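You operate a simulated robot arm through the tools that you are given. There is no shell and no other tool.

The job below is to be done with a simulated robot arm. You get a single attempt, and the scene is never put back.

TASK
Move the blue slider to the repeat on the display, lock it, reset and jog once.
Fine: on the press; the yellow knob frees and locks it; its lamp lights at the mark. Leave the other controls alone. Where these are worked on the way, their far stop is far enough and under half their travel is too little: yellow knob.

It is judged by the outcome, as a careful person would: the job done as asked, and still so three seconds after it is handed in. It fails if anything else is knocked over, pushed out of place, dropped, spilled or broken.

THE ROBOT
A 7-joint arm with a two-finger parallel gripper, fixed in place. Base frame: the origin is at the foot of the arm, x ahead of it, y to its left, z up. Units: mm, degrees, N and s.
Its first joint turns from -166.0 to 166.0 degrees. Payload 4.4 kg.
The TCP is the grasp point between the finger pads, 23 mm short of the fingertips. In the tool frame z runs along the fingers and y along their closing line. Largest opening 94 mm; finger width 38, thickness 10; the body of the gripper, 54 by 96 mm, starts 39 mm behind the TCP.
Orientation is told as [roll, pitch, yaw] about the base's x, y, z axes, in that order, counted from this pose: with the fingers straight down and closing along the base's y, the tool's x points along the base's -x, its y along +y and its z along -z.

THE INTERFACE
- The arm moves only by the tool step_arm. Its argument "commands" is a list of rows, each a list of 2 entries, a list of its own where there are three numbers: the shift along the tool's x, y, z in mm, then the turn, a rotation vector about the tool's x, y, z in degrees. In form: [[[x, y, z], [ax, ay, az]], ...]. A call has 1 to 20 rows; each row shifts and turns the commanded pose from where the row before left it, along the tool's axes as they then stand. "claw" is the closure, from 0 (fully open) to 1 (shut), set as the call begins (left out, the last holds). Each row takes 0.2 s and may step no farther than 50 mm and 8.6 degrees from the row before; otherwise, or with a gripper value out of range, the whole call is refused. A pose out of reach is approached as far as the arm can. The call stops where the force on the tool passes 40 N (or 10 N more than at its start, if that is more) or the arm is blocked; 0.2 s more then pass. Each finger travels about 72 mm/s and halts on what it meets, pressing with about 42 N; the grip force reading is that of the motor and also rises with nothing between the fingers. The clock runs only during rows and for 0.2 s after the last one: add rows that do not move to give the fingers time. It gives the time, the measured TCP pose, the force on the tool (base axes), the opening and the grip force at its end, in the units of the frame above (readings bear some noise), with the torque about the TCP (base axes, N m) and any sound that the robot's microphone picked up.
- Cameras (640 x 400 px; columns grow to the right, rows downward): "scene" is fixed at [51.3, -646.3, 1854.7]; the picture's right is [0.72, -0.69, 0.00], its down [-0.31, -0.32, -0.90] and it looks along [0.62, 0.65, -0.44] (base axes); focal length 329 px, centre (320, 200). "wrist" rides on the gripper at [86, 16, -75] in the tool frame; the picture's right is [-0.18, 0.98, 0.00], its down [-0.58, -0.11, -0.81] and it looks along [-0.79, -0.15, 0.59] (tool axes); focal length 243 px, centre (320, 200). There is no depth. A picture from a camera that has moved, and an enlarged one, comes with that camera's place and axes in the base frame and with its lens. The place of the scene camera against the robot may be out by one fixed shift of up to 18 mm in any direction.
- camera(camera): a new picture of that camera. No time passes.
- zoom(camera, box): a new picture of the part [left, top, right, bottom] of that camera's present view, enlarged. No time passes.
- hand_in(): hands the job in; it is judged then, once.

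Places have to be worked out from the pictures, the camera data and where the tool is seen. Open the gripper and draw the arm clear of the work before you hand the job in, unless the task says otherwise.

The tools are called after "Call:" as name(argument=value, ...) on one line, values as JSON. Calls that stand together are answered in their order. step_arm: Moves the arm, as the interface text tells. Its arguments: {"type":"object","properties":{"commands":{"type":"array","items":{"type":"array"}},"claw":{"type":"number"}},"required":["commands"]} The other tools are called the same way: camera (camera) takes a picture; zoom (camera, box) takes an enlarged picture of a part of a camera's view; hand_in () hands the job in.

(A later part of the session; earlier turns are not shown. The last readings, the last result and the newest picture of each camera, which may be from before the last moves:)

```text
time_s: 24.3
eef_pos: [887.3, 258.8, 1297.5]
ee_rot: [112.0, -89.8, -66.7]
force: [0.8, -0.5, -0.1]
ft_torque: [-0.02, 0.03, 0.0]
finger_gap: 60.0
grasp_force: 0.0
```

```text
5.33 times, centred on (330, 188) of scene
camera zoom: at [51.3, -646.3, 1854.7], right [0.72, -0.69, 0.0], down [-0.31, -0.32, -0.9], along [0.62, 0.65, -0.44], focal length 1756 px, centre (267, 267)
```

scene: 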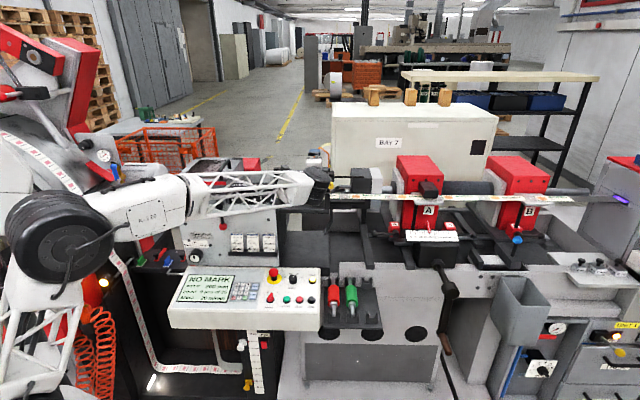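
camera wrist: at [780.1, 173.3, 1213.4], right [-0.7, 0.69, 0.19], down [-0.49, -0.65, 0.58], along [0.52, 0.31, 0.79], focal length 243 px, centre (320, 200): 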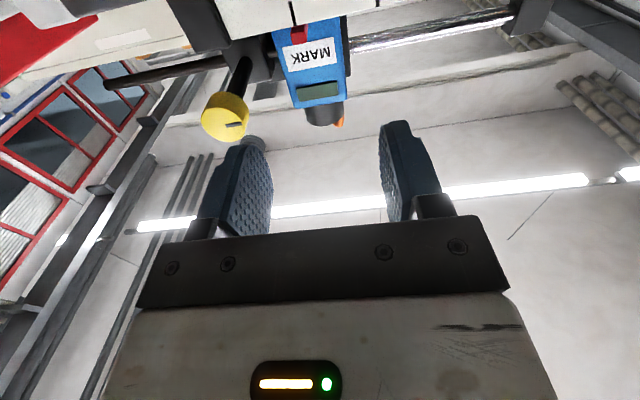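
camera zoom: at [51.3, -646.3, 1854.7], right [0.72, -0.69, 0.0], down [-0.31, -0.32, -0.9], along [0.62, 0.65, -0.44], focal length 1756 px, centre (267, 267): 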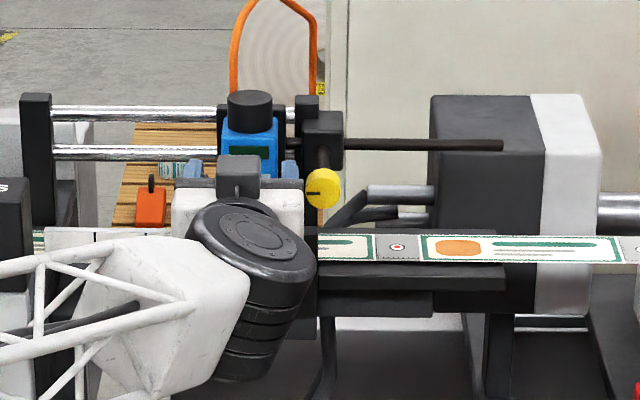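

Alignment looks good and there's no contact. I'll advance the last 16 mm.

Call:
step_arm(commands=[[[0, 0, 8], [0, 0, 0]], [[0, 0, 8], [0, 0, 0]], [[0, 0, 0], [0, 0, 0]]])

Call:
zoom(camera="wrist", box=[190, 60, 446, 220])

Call:
zoom(camera="scene", box=[290, 150, 370, 200])

```text
time_s: 25.1
eef_pos: [897.1, 268.0, 1295.7]
ee_rot: [102.8, -90.0, -57.7]
force: [0.4, 0.3, 0.0]
ft_torque: [0.0, -0.01, 0.0]
finger_gap: 60.1
grasp_force: 0.1
```

```text
2.50 times, centred on (318, 140) of wrist
camera zoom: at [833.4, 228.8, 1208.1], right [-0.7, 0.69, 0.19], down [-0.49, -0.65, 0.58], along [0.52, 0.31, 0.79], focal length 606 px, centre (325, 350)
```

zoom: 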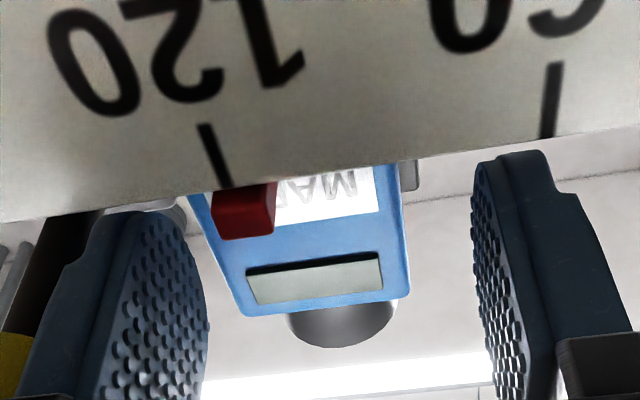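

```text
8.00 times, centred on (330, 175) of scene
camera zoom: at [51.3, -646.3, 1854.7], right [0.72, -0.69, 0.0], down [-0.31, -0.32, -0.9], along [0.62, 0.65, -0.44], focal length 2634 px, centre (240, 400)
```

zoom: 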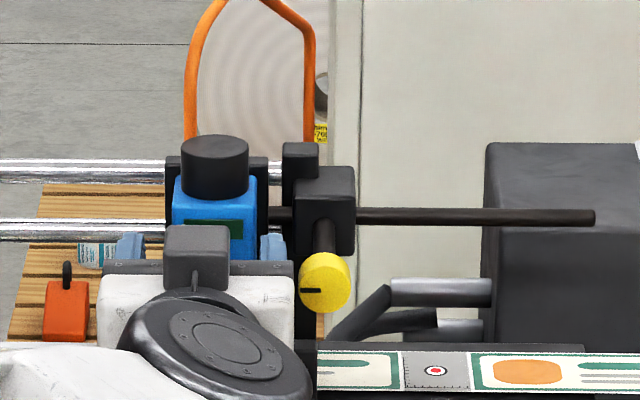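

The pads straddle the slider body with zero force. I'll close to about 41 mm, a loose straddle, so I can push it along the rail without binding.

Call:
step_arm(commands=[[[0, 0, 0], [0, 0, 0]], [[0, 0, 0], [0, 0, 0]], [[0, 0, 0], [0, 0, 0]]], claw=0.565)

Call:
zoom(camera="wrist", box=[190, 60, 446, 220])

```text
time_s: 25.9
eef_pos: [897.1, 269.4, 1295.2]
ee_rot: [110.8, -89.9, -65.7]
force: [-0.5, 0.6, -0.1]
ft_torque: [0.01, -0.02, 0.03]
finger_gap: 40.7
grasp_force: 0.1
```

```text
2.50 times, centred on (318, 140) of wrist
camera zoom: at [833.3, 228.7, 1208.3], right [-0.7, 0.69, 0.19], down [-0.49, -0.65, 0.58], along [0.52, 0.31, 0.79], focal length 606 px, centre (325, 350)
```

zoom: 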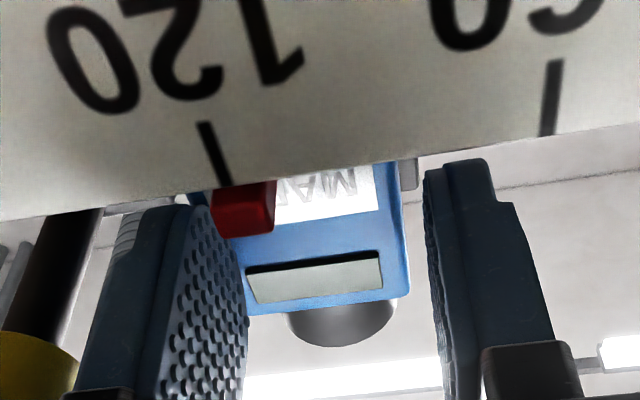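

The gap is 40.7 mm with no contact force. I'll test-push left by 6 mm to see whether the slider moves freely.

Call:
step_arm(commands=[[[0, 2, 0], [0, 0, 0]], [[0, 2, 0], [0, 0, 0]], [[0, 2, 0], [0, 0, 0]], [[0, 0, 0], [0, 0, 0]]])

Call:
zoom(camera="wrist", box=[190, 60, 446, 220])

```text
time_s: 26.9
eef_pos: [892.0, 271.0, 1296.8]
ee_rot: [118.5, -89.8, -73.5]
force: [-0.7, -0.3, -0.2]
ft_torque: [0.01, 0.0, -0.02]
finger_gap: 40.9
grasp_force: 0.0
```

```text
2.50 times, centred on (318, 140) of wrist
camera zoom: at [828.2, 230.6, 1209.4], right [-0.7, 0.69, 0.19], down [-0.49, -0.65, 0.58], along [0.52, 0.31, 0.79], focal length 606 px, centre (325, 350)
```

zoom: 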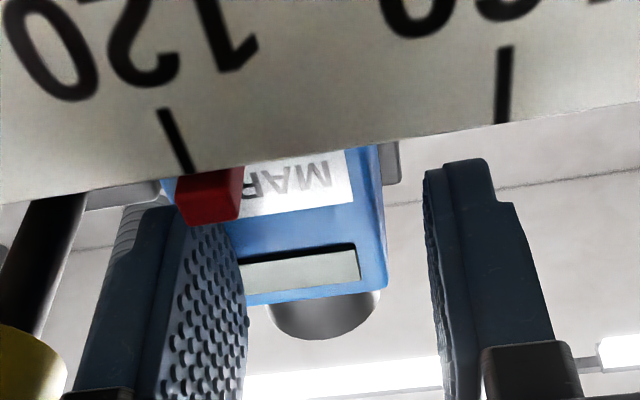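

The slider didn't move. Comparing the views puts its front face at m≈851, 5 mm beyond my fingertips, and its width at about 42.6 mm (U 58.8–101.4). I'll back off slightly, open to 56 mm, re-centre at U≈77, then go deeper to TCP m≈836 while keeping the palm clear of the knob.

Call:
step_arm(commands=[[[0, 0, -6], [0, 0, 0]], [[-3, -6.7, 0], [0, 0, 0]], [[0, 0, 0], [0, 0, 0]], [[0, 0, 6], [0, 0, 0]], [[0, 0, 6], [0, 0, 0]], [[0, 0, 6], [0, 0, 0]], [[0, 0, 0], [0, 0, 0]]], claw=0.404)

Call:
zoom(camera="wrist", box=[190, 60, 446, 220])

Call:
zoom(camera="scene", box=[290, 150, 370, 200])

```text
time_s: 28.5
eef_pos: [907.1, 274.4, 1298.2]
ee_rot: [100.2, -89.8, -55.1]
force: [-0.1, -0.9, -0.3]
ft_torque: [-0.02, 0.03, 0.01]
finger_gap: 55.8
grasp_force: 0.0
```

```text
2.50 times, centred on (318, 140) of wrist
camera zoom: at [841.8, 234.2, 1211.1], right [-0.7, 0.69, 0.19], down [-0.49, -0.65, 0.58], along [0.52, 0.31, 0.79], focal length 606 px, centre (325, 350)
```

zoom: 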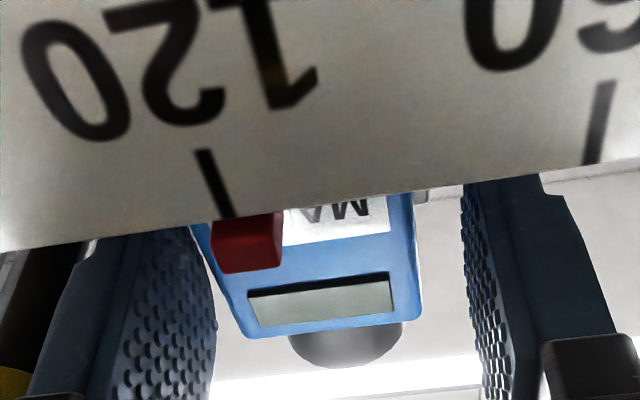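

```text
8.00 times, centred on (330, 175) of scene
camera zoom: at [51.3, -646.3, 1854.7], right [0.72, -0.69, 0.0], down [-0.31, -0.32, -0.9], along [0.62, 0.65, -0.44], focal length 2634 px, centre (240, 400)
```

zoom: 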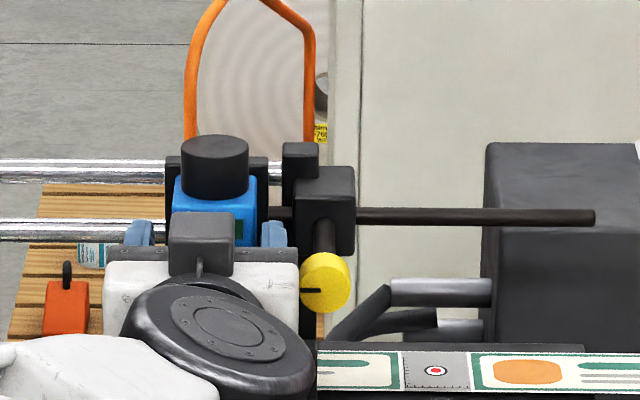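

There's no contact, and TCP is at m≈835.5, U≈78.6. The right finger is now beside the slider body. I'll push left 9 mm in small steps to test it.

Call:
step_arm(commands=[[[0, 3, 0], [0, 0, 0]], [[0, 2, 0], [0, 0, 0]], [[0, 2, 0], [0, 0, 0]], [[0, 2, 0], [0, 0, 0]], [[0, 0, 0], [0, 0, 0]]])

Call:
zoom(camera="wrist", box=[190, 60, 446, 220])

Call:
zoom(camera="scene", box=[290, 150, 370, 200])

```text
time_s: 29.7
eef_pos: [899.9, 280.9, 1299.5]
ee_rot: [119.3, -89.8, -74.1]
force: [1.4, -2.4, 1.4]
ft_torque: [-0.09, -0.09, -0.13]
finger_gap: 57.4
grasp_force: 1.1
```

```text
2.50 times, centred on (318, 140) of wrist
camera zoom: at [835.9, 240.9, 1211.8], right [-0.7, 0.69, 0.19], down [-0.49, -0.65, 0.58], along [0.52, 0.31, 0.79], focal length 606 px, centre (325, 350)
```

zoom: 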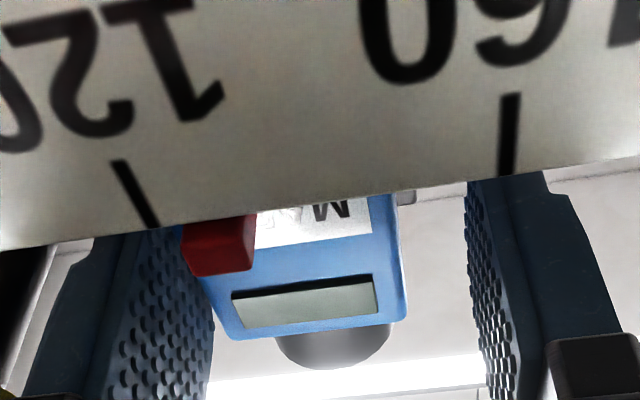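

```text
8.00 times, centred on (330, 175) of scene
camera zoom: at [51.3, -646.3, 1854.7], right [0.72, -0.69, 0.0], down [-0.31, -0.32, -0.9], along [0.62, 0.65, -0.44], focal length 2634 px, centre (240, 400)
```

zoom: 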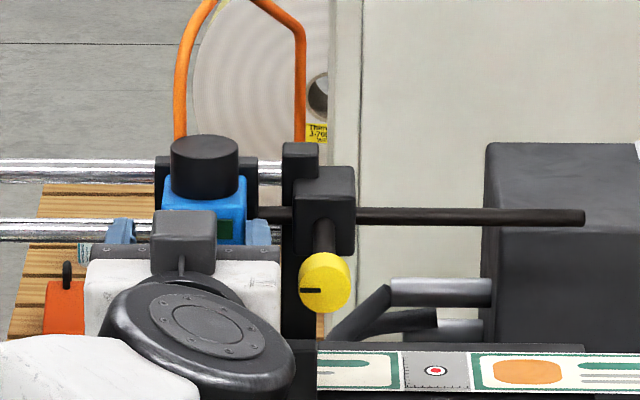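

The slider and its rod moved left with only about 3 N of force, so it's unlocked. I'll narrow the straddle to about 46 mm and push left another 60 mm at a gentle pace.

Call:
step_arm(commands=[[[0, 0, 0], [0, 0, 0]], [[0, 3, 0], [0, 0, 0]], [[0, 5, 0], [0, 0, 0]], [[0, 5, 0], [0, 0, 0]], [[0, 5, 0], [0, 0, 0]], [[0, 5, 0], [0, 0, 0]], [[0, 5, 0], [0, 0, 0]], [[0, 5, 0], [0, 0, 0]], [[0, 5, 0], [0, 0, 0]], [[0, 5, 0], [0, 0, 0]], [[0, 5, 0], [0, 0, 0]], [[0, 4, 0], [0, 0, 0]], [[0, 3, 0], [0, 0, 0]], [[0, 0, 0], [0, 0, 0]]], claw=0.51)

Call:
camera(camera="wrist")

Call:
zoom(camera="scene", box=[270, 150, 366, 210])

```text
time_s: 32.7
eef_pos: [860.9, 319.7, 1298.0]
ee_rot: [104.9, -89.9, -59.8]
force: [2.1, -2.0, 0.5]
ft_torque: [-0.02, -0.06, -0.04]
finger_gap: 47.7
grasp_force: 1.1
```

```text
taken
camera wrist: at [796.7, 279.7, 1211.2], right [-0.7, 0.69, 0.19], down [-0.49, -0.65, 0.58], along [0.52, 0.31, 0.79], focal length 243 px, centre (320, 200)
```

wrist: 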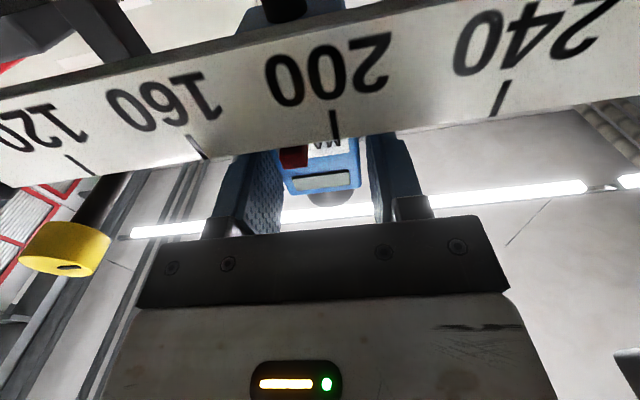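

```text
6.67 times, centred on (318, 180) of scene
camera zoom: at [51.3, -646.3, 1854.7], right [0.72, -0.69, 0.0], down [-0.31, -0.32, -0.9], along [0.62, 0.65, -0.44], focal length 2195 px, centre (333, 333)
```

zoom: 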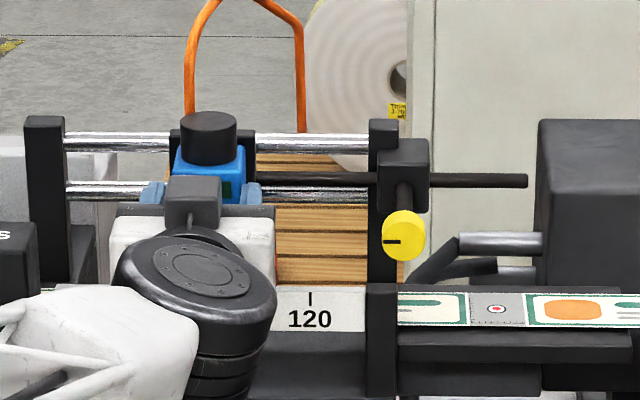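

The slider is now at about scale 184. I'll push 12 mm more in small steps and then inspect the pointer and lamp.

Call:
step_arm(commands=[[[0, 3, 0], [0, 0, 0]], [[0, 3, 0], [0, 0, 0]], [[0, 3, 0], [0, 0, 0]], [[0, 3, 0], [0, 0, 0]], [[0, 0, 0], [0, 0, 0]]])

Call:
zoom(camera="wrist", box=[220, 60, 420, 185])

Call:
zoom(camera="scene", box=[270, 150, 350, 200])

```text
time_s: 33.9
eef_pos: [852.3, 327.8, 1299.1]
ee_rot: [87.4, -89.9, -42.3]
force: [2.2, -2.3, -0.8]
ft_torque: [-0.05, -0.01, -0.12]
finger_gap: 47.8
grasp_force: 1.7
```

```text
3.20 times, centred on (320, 122) of wrist
camera zoom: at [788.5, 287.9, 1211.1], right [-0.7, 0.69, 0.19], down [-0.49, -0.65, 0.58], along [0.52, 0.31, 0.79], focal length 776 px, centre (320, 448)
```

zoom: 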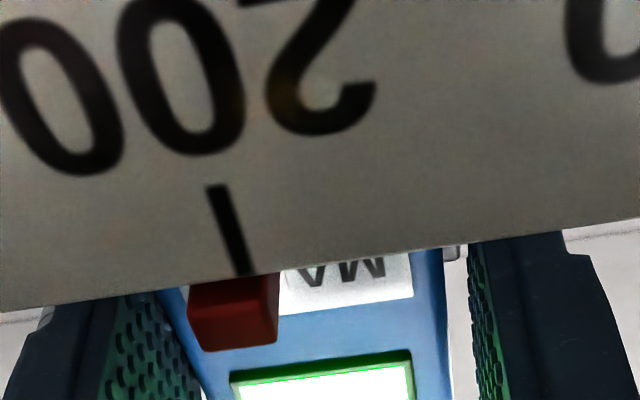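

```text
8.00 times, centred on (310, 175) of scene
camera zoom: at [51.3, -646.3, 1854.7], right [0.72, -0.69, 0.0], down [-0.31, -0.32, -0.9], along [0.62, 0.65, -0.44], focal length 2634 px, centre (400, 400)
```

zoom: 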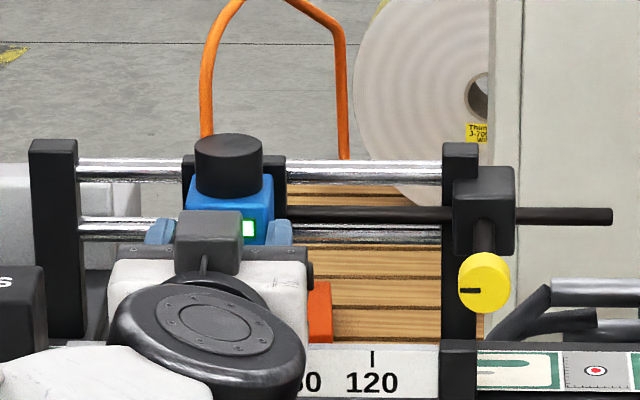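

The lamp is lit. From the geometry the pointer reads about 196–197, so I'll push 2.5 mm more and then back off to check the pointer against the 200 tick.

Call:
step_arm(commands=[[[0, 1.3, 0], [0, 0, 0]], [[0, 1.2, 0], [0, 0, 0]], [[0, 0, 0], [0, 0, 0]]])

Call:
zoom(camera="wrist", box=[220, 60, 420, 185])

```text
time_s: 34.7
eef_pos: [850.6, 330.6, 1300.7]
ee_rot: [140.6, -89.9, -95.4]
force: [2.5, -2.7, 1.9]
ft_torque: [-0.04, -0.08, -0.09]
finger_gap: 47.5
grasp_force: 1.3
```

```text
3.20 times, centred on (320, 122) of wrist
camera zoom: at [787.4, 290.1, 1212.0], right [-0.7, 0.69, 0.19], down [-0.49, -0.65, 0.58], along [0.52, 0.31, 0.79], focal length 776 px, centre (320, 448)
```

zoom: 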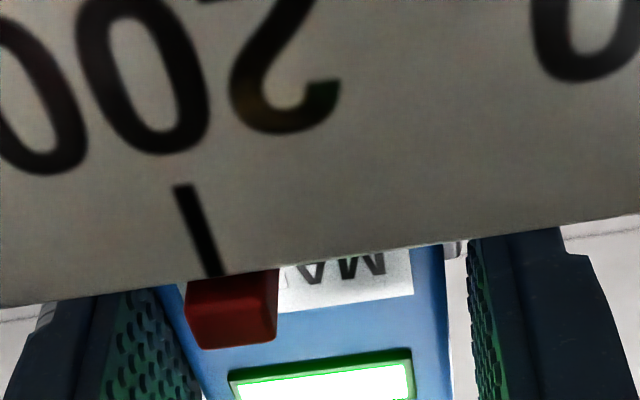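

By my estimate the pointer is within about 1 mm of the 200 tick, and the lamp is lit. I'll open the fingers and back straight off 75 mm to verify without touching the slider.

Call:
step_arm(commands=[[[0, 0, 0], [0, 0, 0]], [[0, 0, 0], [0, 0, 0]], [[0, 0, -15], [0, 0, 0]], [[0, 0, -20], [0, 0, 0]], [[0, 0, -20], [0, 0, 0]], [[0, 0, -20], [0, 0, 0]], [[0, 0, 0], [0, 0, 0]]], claw=0.4)

Call:
camera(camera="wrist")

Call:
zoom(camera="wrist", box=[240, 0, 400, 100])

Call:
zoom(camera="scene", box=[270, 150, 350, 200])

```text
time_s: 36.3
eef_pos: [800.5, 274.5, 1299.1]
ee_rot: [112.1, -89.8, -67.0]
force: [0.9, 0.4, 0.4]
ft_torque: [0.01, -0.01, 0.01]
finger_gap: 56.3
grasp_force: 0.1
```

```text
taken
camera wrist: at [736.5, 235.0, 1211.0], right [-0.7, 0.69, 0.19], down [-0.49, -0.65, 0.58], along [0.52, 0.31, 0.79], focal length 243 px, centre (320, 200)
```

wrist: 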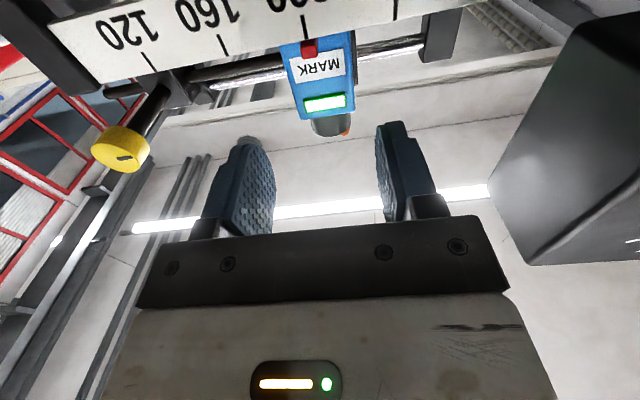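

```text
4.00 times, centred on (320, 50) of wrist
camera zoom: at [736.5, 235.0, 1211.0], right [-0.7, 0.69, 0.19], down [-0.49, -0.65, 0.58], along [0.52, 0.31, 0.79], focal length 970 px, centre (320, 800)
```

zoom: 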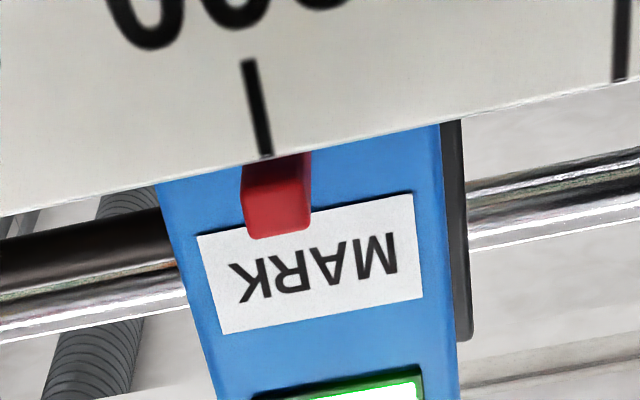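

```text
8.00 times, centred on (310, 175) of scene
camera zoom: at [51.3, -646.3, 1854.7], right [0.72, -0.69, 0.0], down [-0.31, -0.32, -0.9], along [0.62, 0.65, -0.44], focal length 2634 px, centre (400, 400)
```

zoom: 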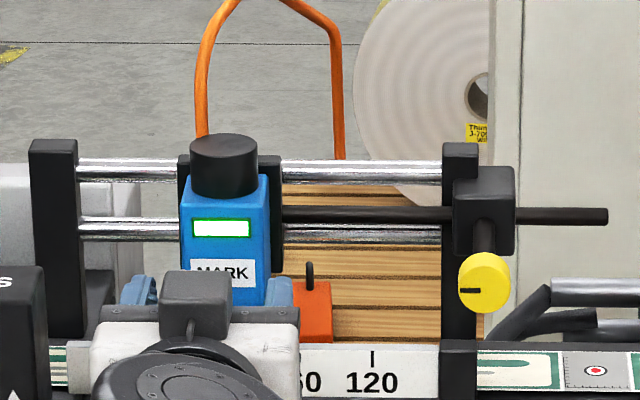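

The lamp glows bright and the pointer lines up with the 200 tick to within about 0.7 mm. Now for locking: I'll move right 135 mm back in front of the knob at U≈138.4, with the fingers at 37 mm.

Call:
step_arm(commands=[[[0, -27, 0], [0, 0, 0]], [[0, -27, 0], [0, 0, 0]], [[0, -27, 0], [0, 0, 0]], [[0, -27, 0], [0, 0, 0]], [[-0.7, -27.3, 0], [0, 0, 0]], [[0, 0, 0], [0, 0, 0]]], claw=0.6)

Call:
camera(camera="wrist")

Call:
zoom(camera="scene", box=[270, 150, 350, 200])

```text
time_s: 37.7
eef_pos: [892.5, 180.2, 1298.1]
ee_rot: [109.8, -89.9, -64.7]
force: [-0.5, -0.4, -0.1]
ft_torque: [-0.01, 0.03, -0.01]
finger_gap: 37.7
grasp_force: 0.1
```

```text
taken
camera wrist: at [828.9, 139.5, 1211.0], right [-0.7, 0.69, 0.19], down [-0.49, -0.65, 0.58], along [0.52, 0.31, 0.79], focal length 243 px, centre (320, 200)
```

wrist: 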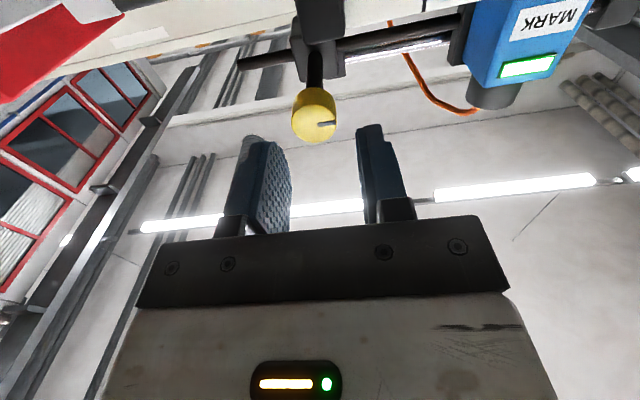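

```text
8.00 times, centred on (310, 175) of scene
camera zoom: at [51.3, -646.3, 1854.7], right [0.72, -0.69, 0.0], down [-0.31, -0.32, -0.9], along [0.62, 0.65, -0.44], focal length 2634 px, centre (400, 400)
```

zoom: 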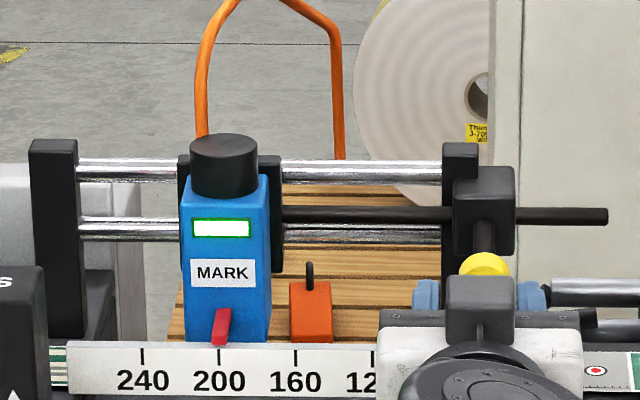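

The scene view shows the pointer right at the 200 tick with the lamp lit. I'll zoom in on the knob to fine-tune alignment before gripping.

Call:
zoom(camera="wrist", box=[220, 50, 420, 175])

Call:
zoom(camera="scene", box=[285, 175, 317, 200])

```text
3.20 times, centred on (320, 112) of wrist
camera zoom: at [828.9, 139.5, 1211.0], right [-0.7, 0.69, 0.19], down [-0.49, -0.65, 0.58], along [0.52, 0.31, 0.79], focal length 776 px, centre (320, 480)
```

zoom: 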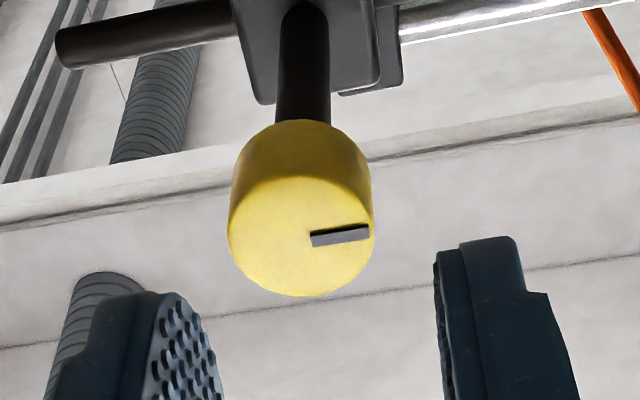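

```text
16.00 times, centred on (301, 188) of scene
camera zoom: at [51.3, -646.3, 1854.7], right [0.72, -0.69, 0.0], down [-0.31, -0.32, -0.9], along [0.62, 0.65, -0.44], focal length 5268 px, centre (624, 400)
```

zoom: 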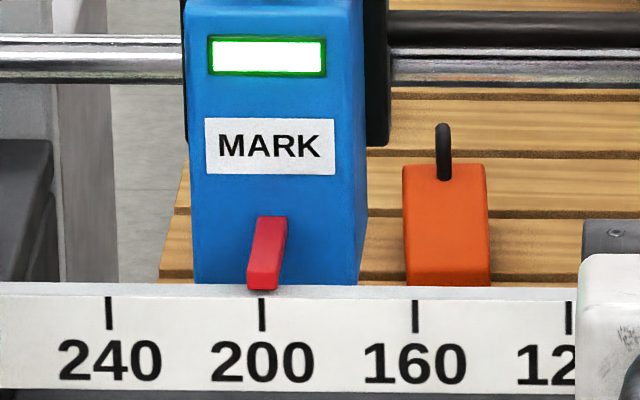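

The close-up confirms the pointer tip is exactly on the 200 tick with the lamp lit. The knob axis is 3.7 mm to the right of my tool axis, so I'll correct that and advance 44 mm to straddle it.

Call:
step_arm(commands=[[[-1.5, -3.7, 0], [0, 0, 0]], [[0, 0, 15], [0, 0, 0]], [[0, 0, 15], [0, 0, 0]], [[0, 0, 0], [0, 0, 0]]])

Call:
zoom(camera="wrist", box=[220, 80, 420, 205])

```text
time_s: 38.7
eef_pos: [916.4, 199.4, 1301.3]
ee_rot: [115.9, -89.9, -70.7]
force: [-0.4, 0.2, -0.9]
ft_torque: [0.01, -0.01, 0.03]
finger_gap: 37.3
grasp_force: 0.0
```

```text
3.20 times, centred on (320, 142) of wrist
camera zoom: at [853.1, 159.4, 1213.5], right [-0.7, 0.69, 0.19], down [-0.49, -0.65, 0.58], along [0.52, 0.31, 0.79], focal length 776 px, centre (320, 384)
```

zoom: 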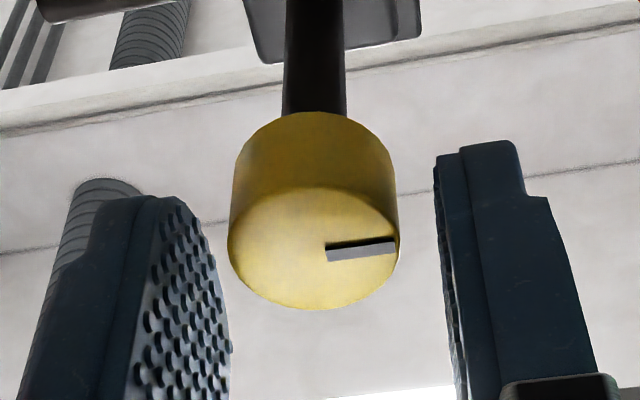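

Nearly centred, about 1 mm right. I'll correct that, advance the last 14 mm, then check.

Call:
step_arm(commands=[[[0, -1.0, 7], [0, 0, 0]], [[0, 0, 7], [0, 0, 0]], [[0, 0, 0], [0, 0, 0]]])

Call:
zoom(camera="wrist", box=[180, 80, 436, 240])

```text
time_s: 39.5
eef_pos: [927.6, 210.2, 1298.5]
ee_rot: [112.0, -89.8, -66.9]
force: [0.0, 0.3, -0.1]
ft_torque: [-0.03, 0.01, 0.03]
finger_gap: 37.7
grasp_force: 0.0
```

```text
2.50 times, centred on (308, 160) of wrist
camera zoom: at [863.4, 169.8, 1211.3], right [-0.7, 0.69, 0.19], down [-0.49, -0.65, 0.58], along [0.52, 0.31, 0.79], focal length 606 px, centre (350, 300)
```

zoom: 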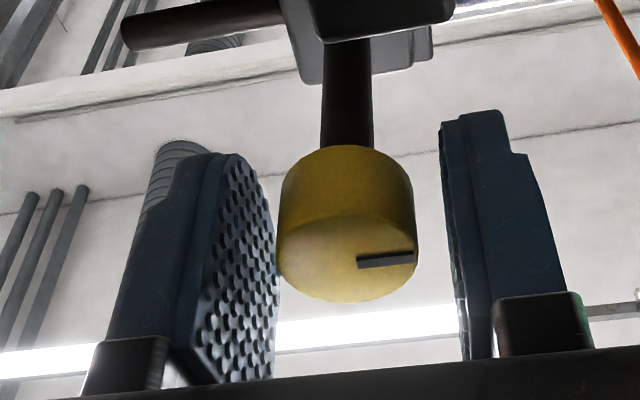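

The knob is centred between the pads. I'll raise 1.2 mm and grip it.

Call:
step_arm(commands=[[[-1.2, 0, -0.5], [0, 0, 0]], [[0, 0, 0], [0, 0, 0]]])

Call:
step_arm(commands=[[[0, 0, 0], [0, 0, 0]], [[0, 0, 0], [0, 0, 0]], [[0, 0, 0], [0, 0, 0]]], claw=1.0)

Call:
zoom(camera="wrist", box=[180, 80, 436, 240])

Call:
zoom(camera="scene", box=[285, 165, 349, 205])

```text
time_s: 40.1
eef_pos: [927.3, 209.5, 1300.9]
ee_rot: [111.8, -89.9, -66.7]
force: [0.3, 1.2, 0.0]
ft_torque: [-0.02, -0.01, -0.05]
finger_gap: 37.9
grasp_force: 0.0
```

```text
time_s: 40.9
eef_pos: [926.6, 208.0, 1300.8]
ee_rot: [111.5, -89.8, -66.4]
force: [12.6, -3.7, 2.4]
ft_torque: [-0.13, 0.1, -0.37]
finger_gap: 26.3
grasp_force: 45.0
```

```text
2.50 times, centred on (308, 160) of wrist
camera zoom: at [863.1, 168.9, 1213.2], right [-0.7, 0.69, 0.19], down [-0.49, -0.65, 0.58], along [0.52, 0.31, 0.79], focal length 606 px, centre (350, 300)
```

zoom: 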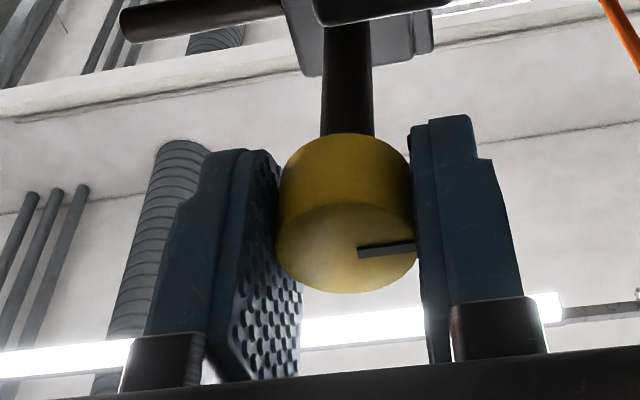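

```text
10.00 times, centred on (317, 185) of scene
camera zoom: at [51.3, -646.3, 1854.7], right [0.72, -0.69, 0.0], down [-0.31, -0.32, -0.9], along [0.62, 0.65, -0.44], focal length 3292 px, centre (350, 350)
```

zoom: 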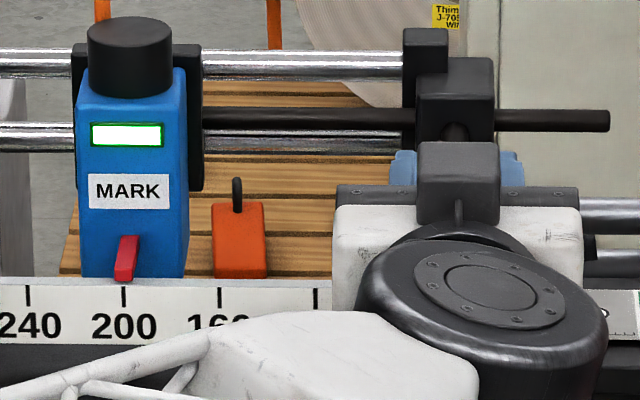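

It's gripped at 26.3 mm and the slider is still at 200 with the lamp lit. I'll start turning clockwise (positive about tool z) in small increments.

Call:
step_arm(commands=[[[0, -0.4, 0.1], [0, 0, 5]], [[0, 0, 0], [0, 0, 6]], [[0, 0, 0], [0, 0, 6]], [[0, 0, 0], [0, 0, 0]]])

Call:
zoom(camera="wrist", box=[180, 80, 436, 240])

```text
time_s: 41.9
eef_pos: [928.5, 208.5, 1301.1]
ee_rot: [90.1, -72.8, -44.9]
force: [31.2, 10.9, 2.8]
ft_torque: [0.05, -0.15, -0.35]
finger_gap: 26.5
grasp_force: 45.0
```

```text
2.50 times, centred on (308, 160) of wrist
camera zoom: at [846.2, 185.6, 1221.7], right [-0.63, 0.62, 0.47], down [-0.37, -0.77, 0.52], along [0.68, 0.15, 0.71], focal length 606 px, centre (350, 300)
```

zoom: 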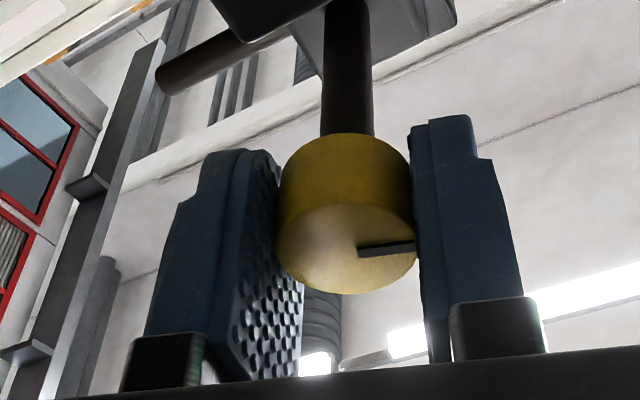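

The knob is turning with the fingers, 17° so far. I'll relieve the axial pull and continue.

Call:
step_arm(commands=[[[-0.2, -0.5, 0.6], [0, 0, 5]], [[0, 0, 0], [0, 0, 6]], [[0, 0, 0], [0, 0, 6]], [[0, 0, 0], [0, 0, 0]]])

Call:
zoom(camera="wrist", box=[180, 80, 436, 240])

```text
time_s: 42.9
eef_pos: [928.0, 208.5, 1301.1]
ee_rot: [90.0, -55.7, -44.9]
force: [-15.8, -0.5, -18.7]
ft_torque: [0.2, -0.23, -0.49]
finger_gap: 26.4
grasp_force: 44.8
```

```text
2.50 times, centred on (308, 160) of wrist
camera zoom: at [832.3, 200.1, 1237.1], right [-0.5, 0.5, 0.7], down [-0.27, -0.87, 0.42], along [0.82, 0.02, 0.57], focal length 606 px, centre (350, 300)
```

zoom: 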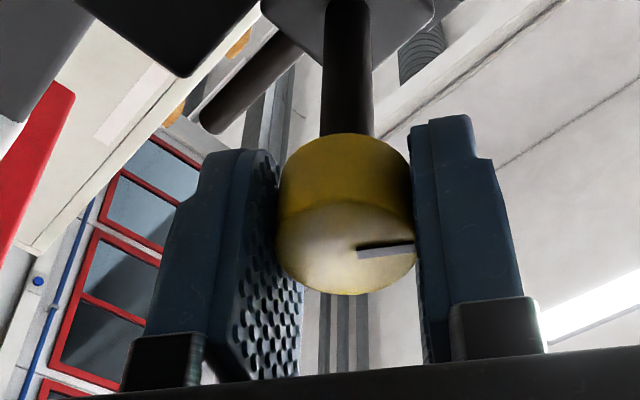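

34° turned. I'll relieve the small downward load and continue.

Call:
step_arm(commands=[[[1.0, -0.2, -0.2], [0, 0, 5]], [[0, 0, 0], [0, 0, 6]], [[0, 0, 0], [0, 0, 6]], [[0, 0, 0], [0, 0, 0]]])

Call:
zoom(camera="wrist", box=[180, 80, 436, 240])

```text
time_s: 43.7
eef_pos: [928.4, 207.0, 1299.4]
ee_rot: [89.9, -39.1, -45.0]
force: [24.8, 2.0, -0.5]
ft_torque: [0.47, -0.5, -0.65]
finger_gap: 26.6
grasp_force: 45.3
stopped in row 4: the force on the tool passed its limit at 42 N (the readings are from after the stop); the commanded pose is now the measured one
```

```text
2.50 times, centred on (308, 160) of wrist
camera zoom: at [821.8, 210.7, 1256.9], right [-0.34, 0.34, 0.88], down [-0.2, -0.94, 0.28], along [0.92, -0.08, 0.38], focal length 606 px, centre (350, 300)
```

zoom: 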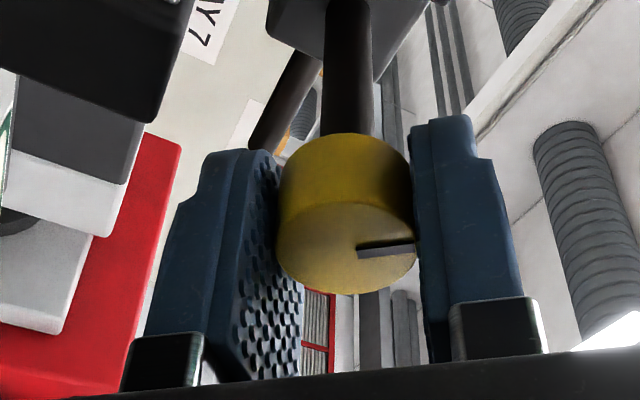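

The force limit tripped briefly on an axial load; the knob is at about 51° and still moving with the fingers. I'll relieve and continue with smaller steps.

Call:
step_arm(commands=[[[-0.5, -0.4, 0.3], [0, 0, 0]], [[0, 0, 0], [0, 0, 4]], [[0, 0, 0], [0, 0, 5]], [[0, 0, 0], [0, 0, 5]], [[0, 0, 0], [0, 0, 0]]])

Call:
zoom(camera="wrist", box=[180, 80, 436, 240])

```text
time_s: 44.9
eef_pos: [929.8, 206.7, 1300.2]
ee_rot: [90.0, -25.0, -44.9]
force: [18.3, 13.9, -10.9]
ft_torque: [0.25, -0.26, -0.4]
finger_gap: 26.5
grasp_force: 45.0
```

```text
2.50 times, centred on (308, 160) of wrist
camera zoom: at [816.4, 215.7, 1276.4], right [-0.17, 0.18, 0.97], down [-0.16, -0.98, 0.15], along [0.97, -0.13, 0.2], focal length 606 px, centre (350, 300)
```

zoom: 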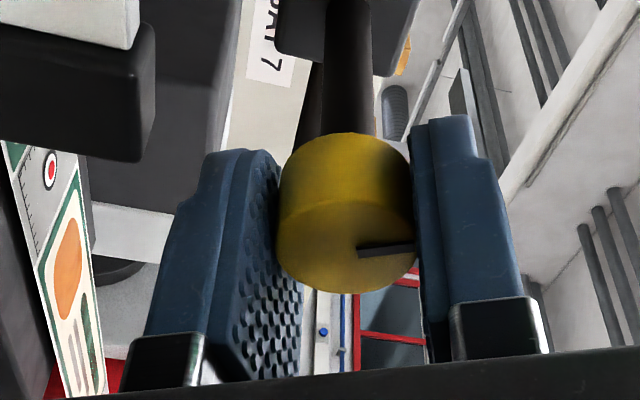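

65° turned. Continuing with small corrections.

Call:
step_arm(commands=[[[0.2, -0.4, 0.4], [0, 0, 2]], [[0, 0, 0], [0, 0, 4]], [[0, 0, 0], [0, 0, 5]], [[0, 0, 0], [0, 0, 5]], [[0, 0, 0], [0, 0, 0]]])

Call:
zoom(camera="wrist", box=[180, 80, 436, 240])

```text
time_s: 46.1
eef_pos: [928.6, 205.9, 1298.9]
ee_rot: [89.8, -9.0, -45.1]
force: [0.8, -1.2, -20.1]
ft_torque: [0.07, -0.12, -1.24]
finger_gap: 26.8
grasp_force: 44.7
```

```text
2.50 times, centred on (308, 160) of wrist
camera zoom: at [814.7, 217.6, 1299.9], right [0.02, -0.02, 1.0], down [-0.15, -0.99, -0.01], along [0.99, -0.15, -0.02], focal length 606 px, centre (350, 300)
```

zoom: 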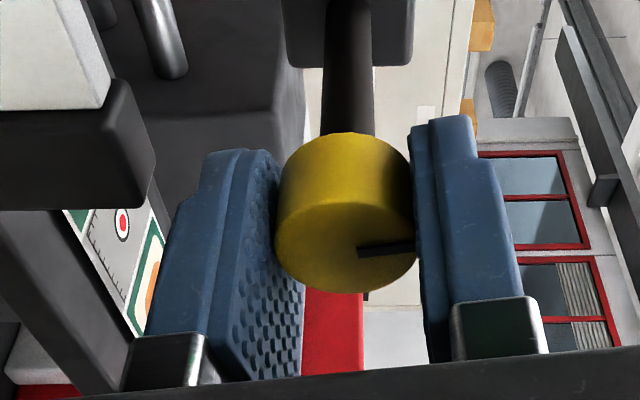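

81° turned, with a little downward load. I'll relieve it and continue to the stop.

Call:
step_arm(commands=[[[0.2, -1.0, 0], [0, 0, 3]], [[0, 0, 0], [0, 0, 4]], [[0, 0, 0], [0, 0, 4]], [[0, 0, 0], [0, 0, 3]], [[0, 0, 0], [0, 0, 0]]])

Call:
zoom(camera="wrist", box=[180, 80, 436, 240])

```text
time_s: 47.3
eef_pos: [929.5, 206.8, 1297.7]
ee_rot: [89.9, 4.9, -45.1]
force: [-1.6, -13.2, -26.5]
ft_torque: [-0.59, -0.41, -0.5]
finger_gap: 26.6
grasp_force: 45.3
```

```text
2.50 times, centred on (308, 160) of wrist
camera zoom: at [817.3, 215.1, 1320.2], right [0.19, -0.19, 0.96], down [-0.17, -0.97, -0.16], along [0.97, -0.13, -0.22], focal length 606 px, centre (350, 300)
```

zoom: 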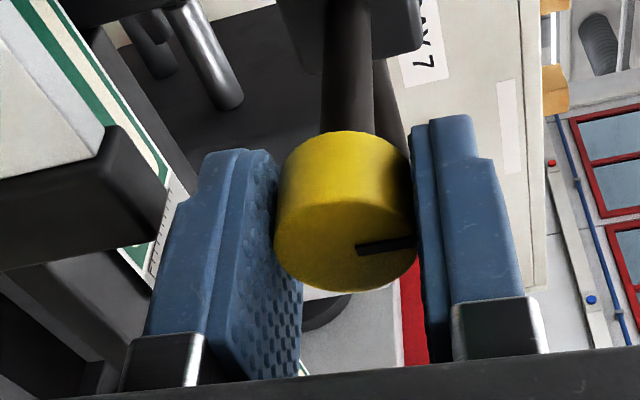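

The resisting torque has jumped to −0.71 N·m and the pointer is starting to lag behind the fingers, so the knob is at its locked stop. I'll relieve the load and turn a touch more to confirm.

Call:
step_arm(commands=[[[0, -0.9, 0], [0, 0, 0]], [[0, 0, 0], [0, 0, 3]], [[0, 0, 0], [0, 0, 3]], [[0, 0, 0], [0, 0, 0]]])

Call:
zoom(camera="wrist", box=[180, 80, 436, 240])

Call:
zoom(camera="scene", box=[285, 165, 349, 205])

```text
time_s: 48.3
eef_pos: [929.5, 207.2, 1297.7]
ee_rot: [89.9, 11.0, -44.9]
force: [-9.5, -6.7, -28.6]
ft_torque: [-0.26, -0.28, 0.13]
finger_gap: 27.1
grasp_force: 45.5
```

```text
2.50 times, centred on (308, 160) of wrist
camera zoom: at [818.8, 213.7, 1328.7], right [0.26, -0.26, 0.93], down [-0.18, -0.96, -0.22], along [0.95, -0.11, -0.3], focal length 606 px, centre (350, 300)
```

zoom: 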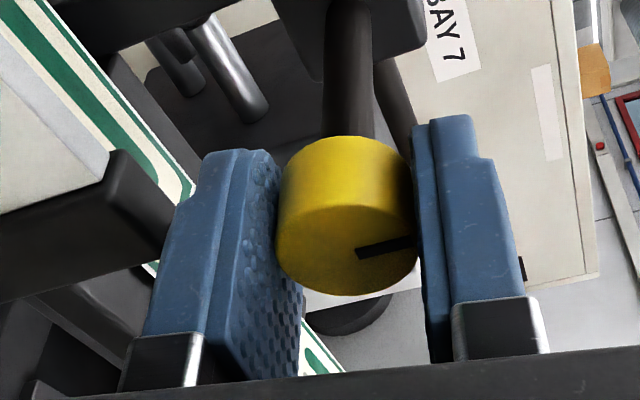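

```text
10.00 times, centred on (317, 185) of scene
camera zoom: at [51.3, -646.3, 1854.7], right [0.72, -0.69, 0.0], down [-0.31, -0.32, -0.9], along [0.62, 0.65, -0.44], focal length 3292 px, centre (350, 350)
```

zoom: 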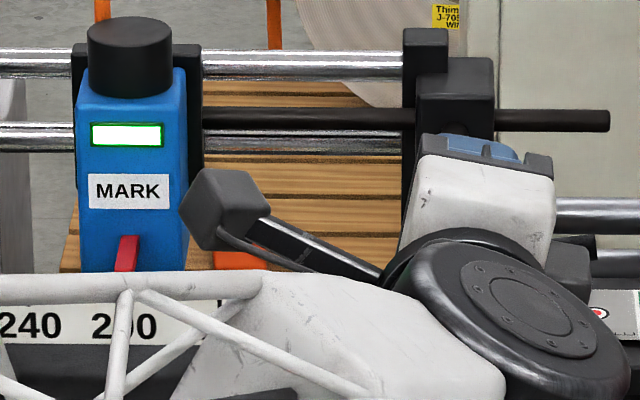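

The pointer has lagged another 3–4°, so the pads are slipping on a knob that's hard against its stop. It's locked, the slider is still at 200, and the lamp is lit. I'll open the fingers and back straight off.

Call:
step_arm(commands=[[[0, 0, 0], [0, 0, 0]], [[0, 0, 0], [0, 0, 0]], [[0, 0, -15], [0, 0, 0]], [[0, 0, -20], [0, 0, 0]], [[0, 0, -25], [0, 0, 0]], [[0, 0, -30], [0, 0, 0]], [[0, 0, 0], [0, 0, 0]]], claw=0.617)

Call:
camera(camera="wrist")

Call:
zoom(camera="scene", box=[285, 165, 349, 205])

Call:
zoom(camera="scene", box=[160, 255, 330, 361])

```text
time_s: 49.9
eef_pos: [865.5, 145.6, 1298.2]
ee_rot: [90.0, 10.9, -45.0]
force: [0.5, 0.1, 0.0]
ft_torque: [0.01, 0.01, -0.01]
finger_gap: 36.2
grasp_force: 0.0
```

```text
taken
camera wrist: at [754.1, 150.7, 1329.7], right [0.26, -0.26, 0.93], down [-0.18, -0.96, -0.22], along [0.95, -0.11, -0.3], focal length 243 px, centre (320, 200)
```

wrist: 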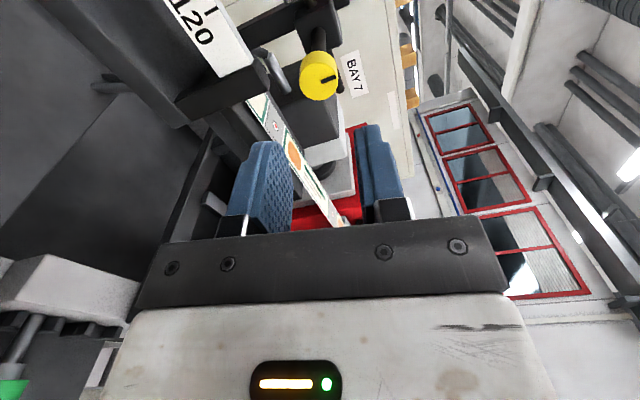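

```text
10.00 times, centred on (317, 185) of scene
camera zoom: at [51.3, -646.3, 1854.7], right [0.72, -0.69, 0.0], down [-0.31, -0.32, -0.9], along [0.62, 0.65, -0.44], focal length 3292 px, centre (350, 350)
```

zoom: 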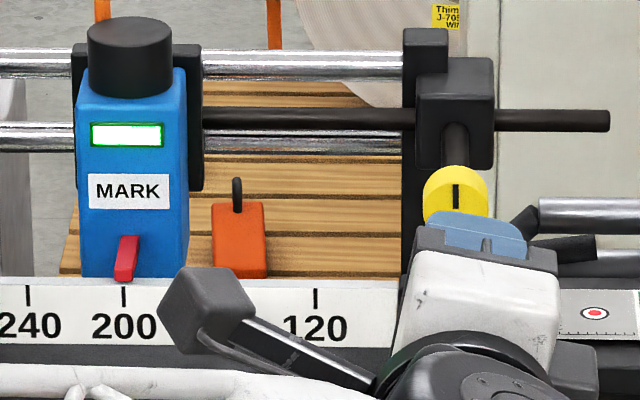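

```text
3.76 times, centred on (245, 308) of scene
camera zoom: at [51.3, -646.3, 1854.7], right [0.72, -0.69, 0.0], down [-0.31, -0.32, -0.9], along [0.62, 0.65, -0.44], focal length 1240 px, centre (602, -207)
```

zoom: 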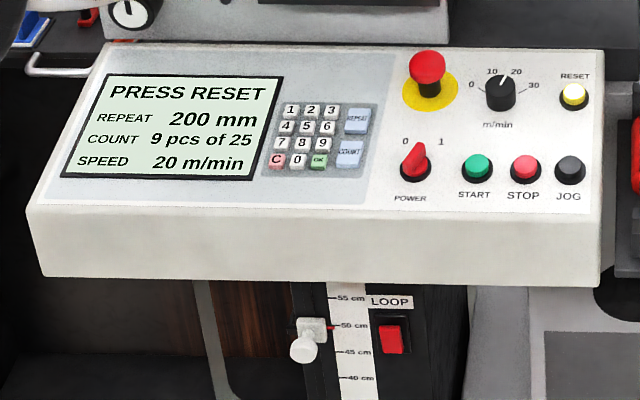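

The knob is back at 12 o'clock, the slider is on 200 with its lamp lit, and the display now reads PRESS RESET. I'll back away while unrolling, then tip the tool back to pointing straight down.

Call:
step_arm(commands=[[[0, 0, -5], [0, 0, -8.4]], [[0, 0, -5], [0, 0, -8.4]], [[0, 0, -5], [0, 0, -8.4]], [[0, 0, -5], [0, 0, -8.4]], [[0, 0, -5], [0, 0, -8.4]], [[0, 0, -5], [0, 0, -8.4]], [[0, 0, -5], [0, 0, -8.4]], [[0, 0, -5], [0, 0, -8.4]], [[0, 0, -5], [0, 0, -8.4]], [[0, 0, -5], [0, 0, -8.4]], [[0, 0, -5], [0, 0, -8.4]], [[0, 0, -5], [0, 0, -8.4]], [[0, 0, 0], [0, 0, 0]]])

Call:
step_arm(commands=[[[0, 0, 0], [0, 8.2, 0]], [[0, 0, 0], [0, 8.2, 0]], [[0, 0, 0], [0, 8.2, 0]], [[0, 0, 0], [0, 8.2, 0]], [[0, 0, 0], [0, 8.2, 0]], [[0, 0, 0], [0, 8.2, 0]], [[0, 0, 0], [0, 8.2, 0]], [[0, 0, 0], [0, 8.2, 0]], [[0, 0, 0], [0, 8.2, 0]], [[0, 0, 0], [0, 8.2, 0]], [[0, 0, 0], [0, 8.0, 0]], [[0, 0, 0], [0, 0, 0]]])

Call:
camera(camera="wrist")

Call:
camera(camera="scene")

```text
time_s: 52.7
eef_pos: [824.0, 101.0, 1299.0]
ee_rot: [-44.7, -89.9, 89.8]
force: [0.3, -0.9, 0.3]
ft_torque: [-0.03, 0.0, 0.0]
finger_gap: 36.2
grasp_force: 0.1
```

```text
time_s: 55.3
eef_pos: [823.1, 99.9, 1299.0]
ee_rot: [0.2, 0.1, 45.0]
force: [-0.6, 0.1, 0.6]
ft_torque: [-0.01, -0.01, -0.04]
finger_gap: 35.9
grasp_force: 0.1
```

```text
taken
camera wrist: at [750.3, 52.1, 1371.7], right [-0.56, 0.83, 0.0], down [0.49, 0.33, 0.8], along [0.66, 0.45, -0.59], focal length 243 px, centre (320, 200)
```

wrist: 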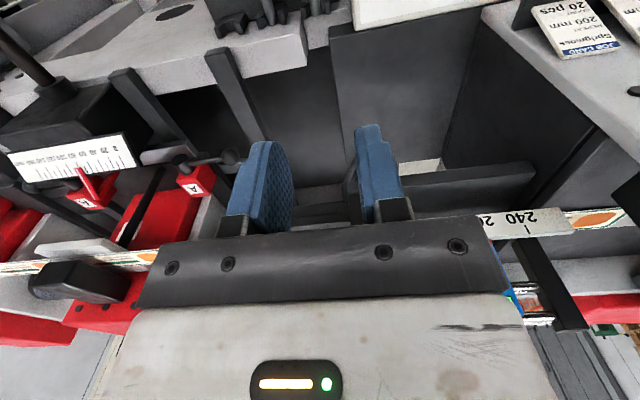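

```text
taken
```

scene: 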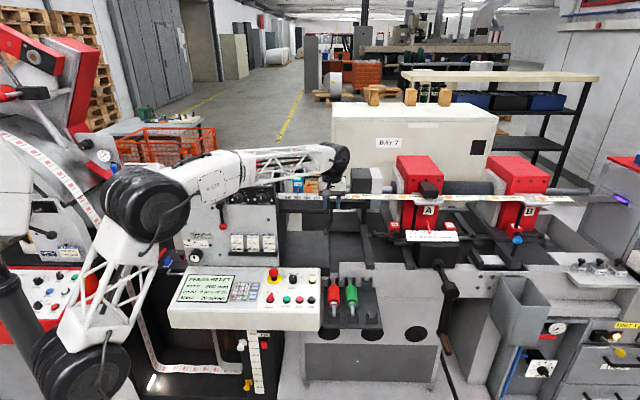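

The tool points down again at (823, 100, 1299). RESET is estimated near (762, 145, 949), so I'll move to a viewpoint above and in front of the panel to locate RESET and JOG precisely.

Call:
step_arm(commands=[[[25, 14.6, 20], [0, 0, 0]], [[25, 14.6, 30], [0, 0, 0]], [[20, 14.6, 38], [0, 0, 0]], [[15, 14.6, 40], [0, 0, 0]], [[7.6, 14.4, 41], [0, 0, 0]], [[0, 0, 0], [0, 0, 0]]])

Call:
camera(camera="wrist")

Call:
camera(camera="scene")

```text
time_s: 56.7
eef_pos: [704.6, 89.2, 1127.7]
ee_rot: [-0.1, 0.0, 44.9]
force: [-0.6, -0.1, -0.5]
ft_torque: [0.01, -0.01, 0.03]
finger_gap: 35.8
grasp_force: 0.1
```

```text
taken
camera wrist: at [632.3, 41.3, 1200.9], right [-0.56, 0.83, 0.0], down [0.49, 0.33, 0.81], along [0.66, 0.46, -0.59], focal length 243 px, centre (320, 200)
```

wrist: 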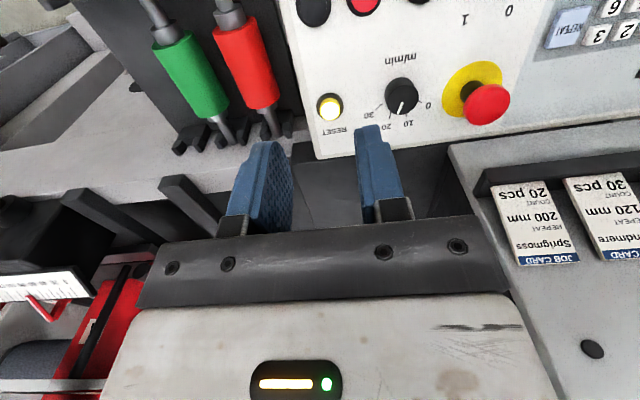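

```text
taken
```

scene: 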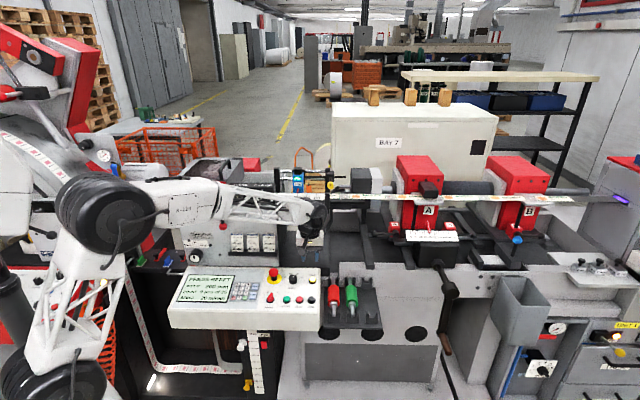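

RESET is at (330,107) and JOG at (313,8), near the top edge of the view. I'll zoom in for precision.

Call:
zoom(camera="wrist", box=[270, 0, 470, 125])

```text
3.20 times, centred on (370, 62) of wrist
camera zoom: at [632.3, 41.3, 1200.9], right [-0.56, 0.83, 0.0], down [0.49, 0.33, 0.81], along [0.66, 0.46, -0.59], focal length 776 px, centre (160, 640)
```

zoom: 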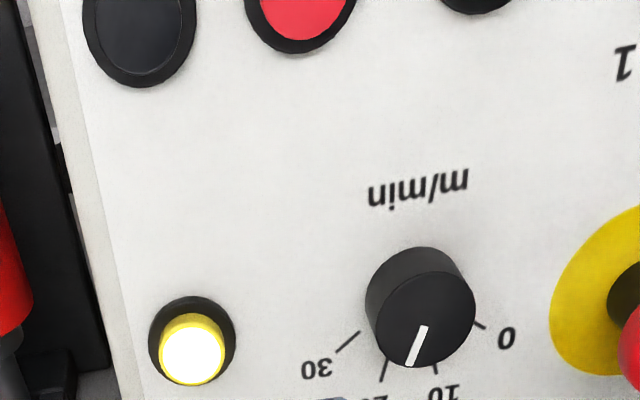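

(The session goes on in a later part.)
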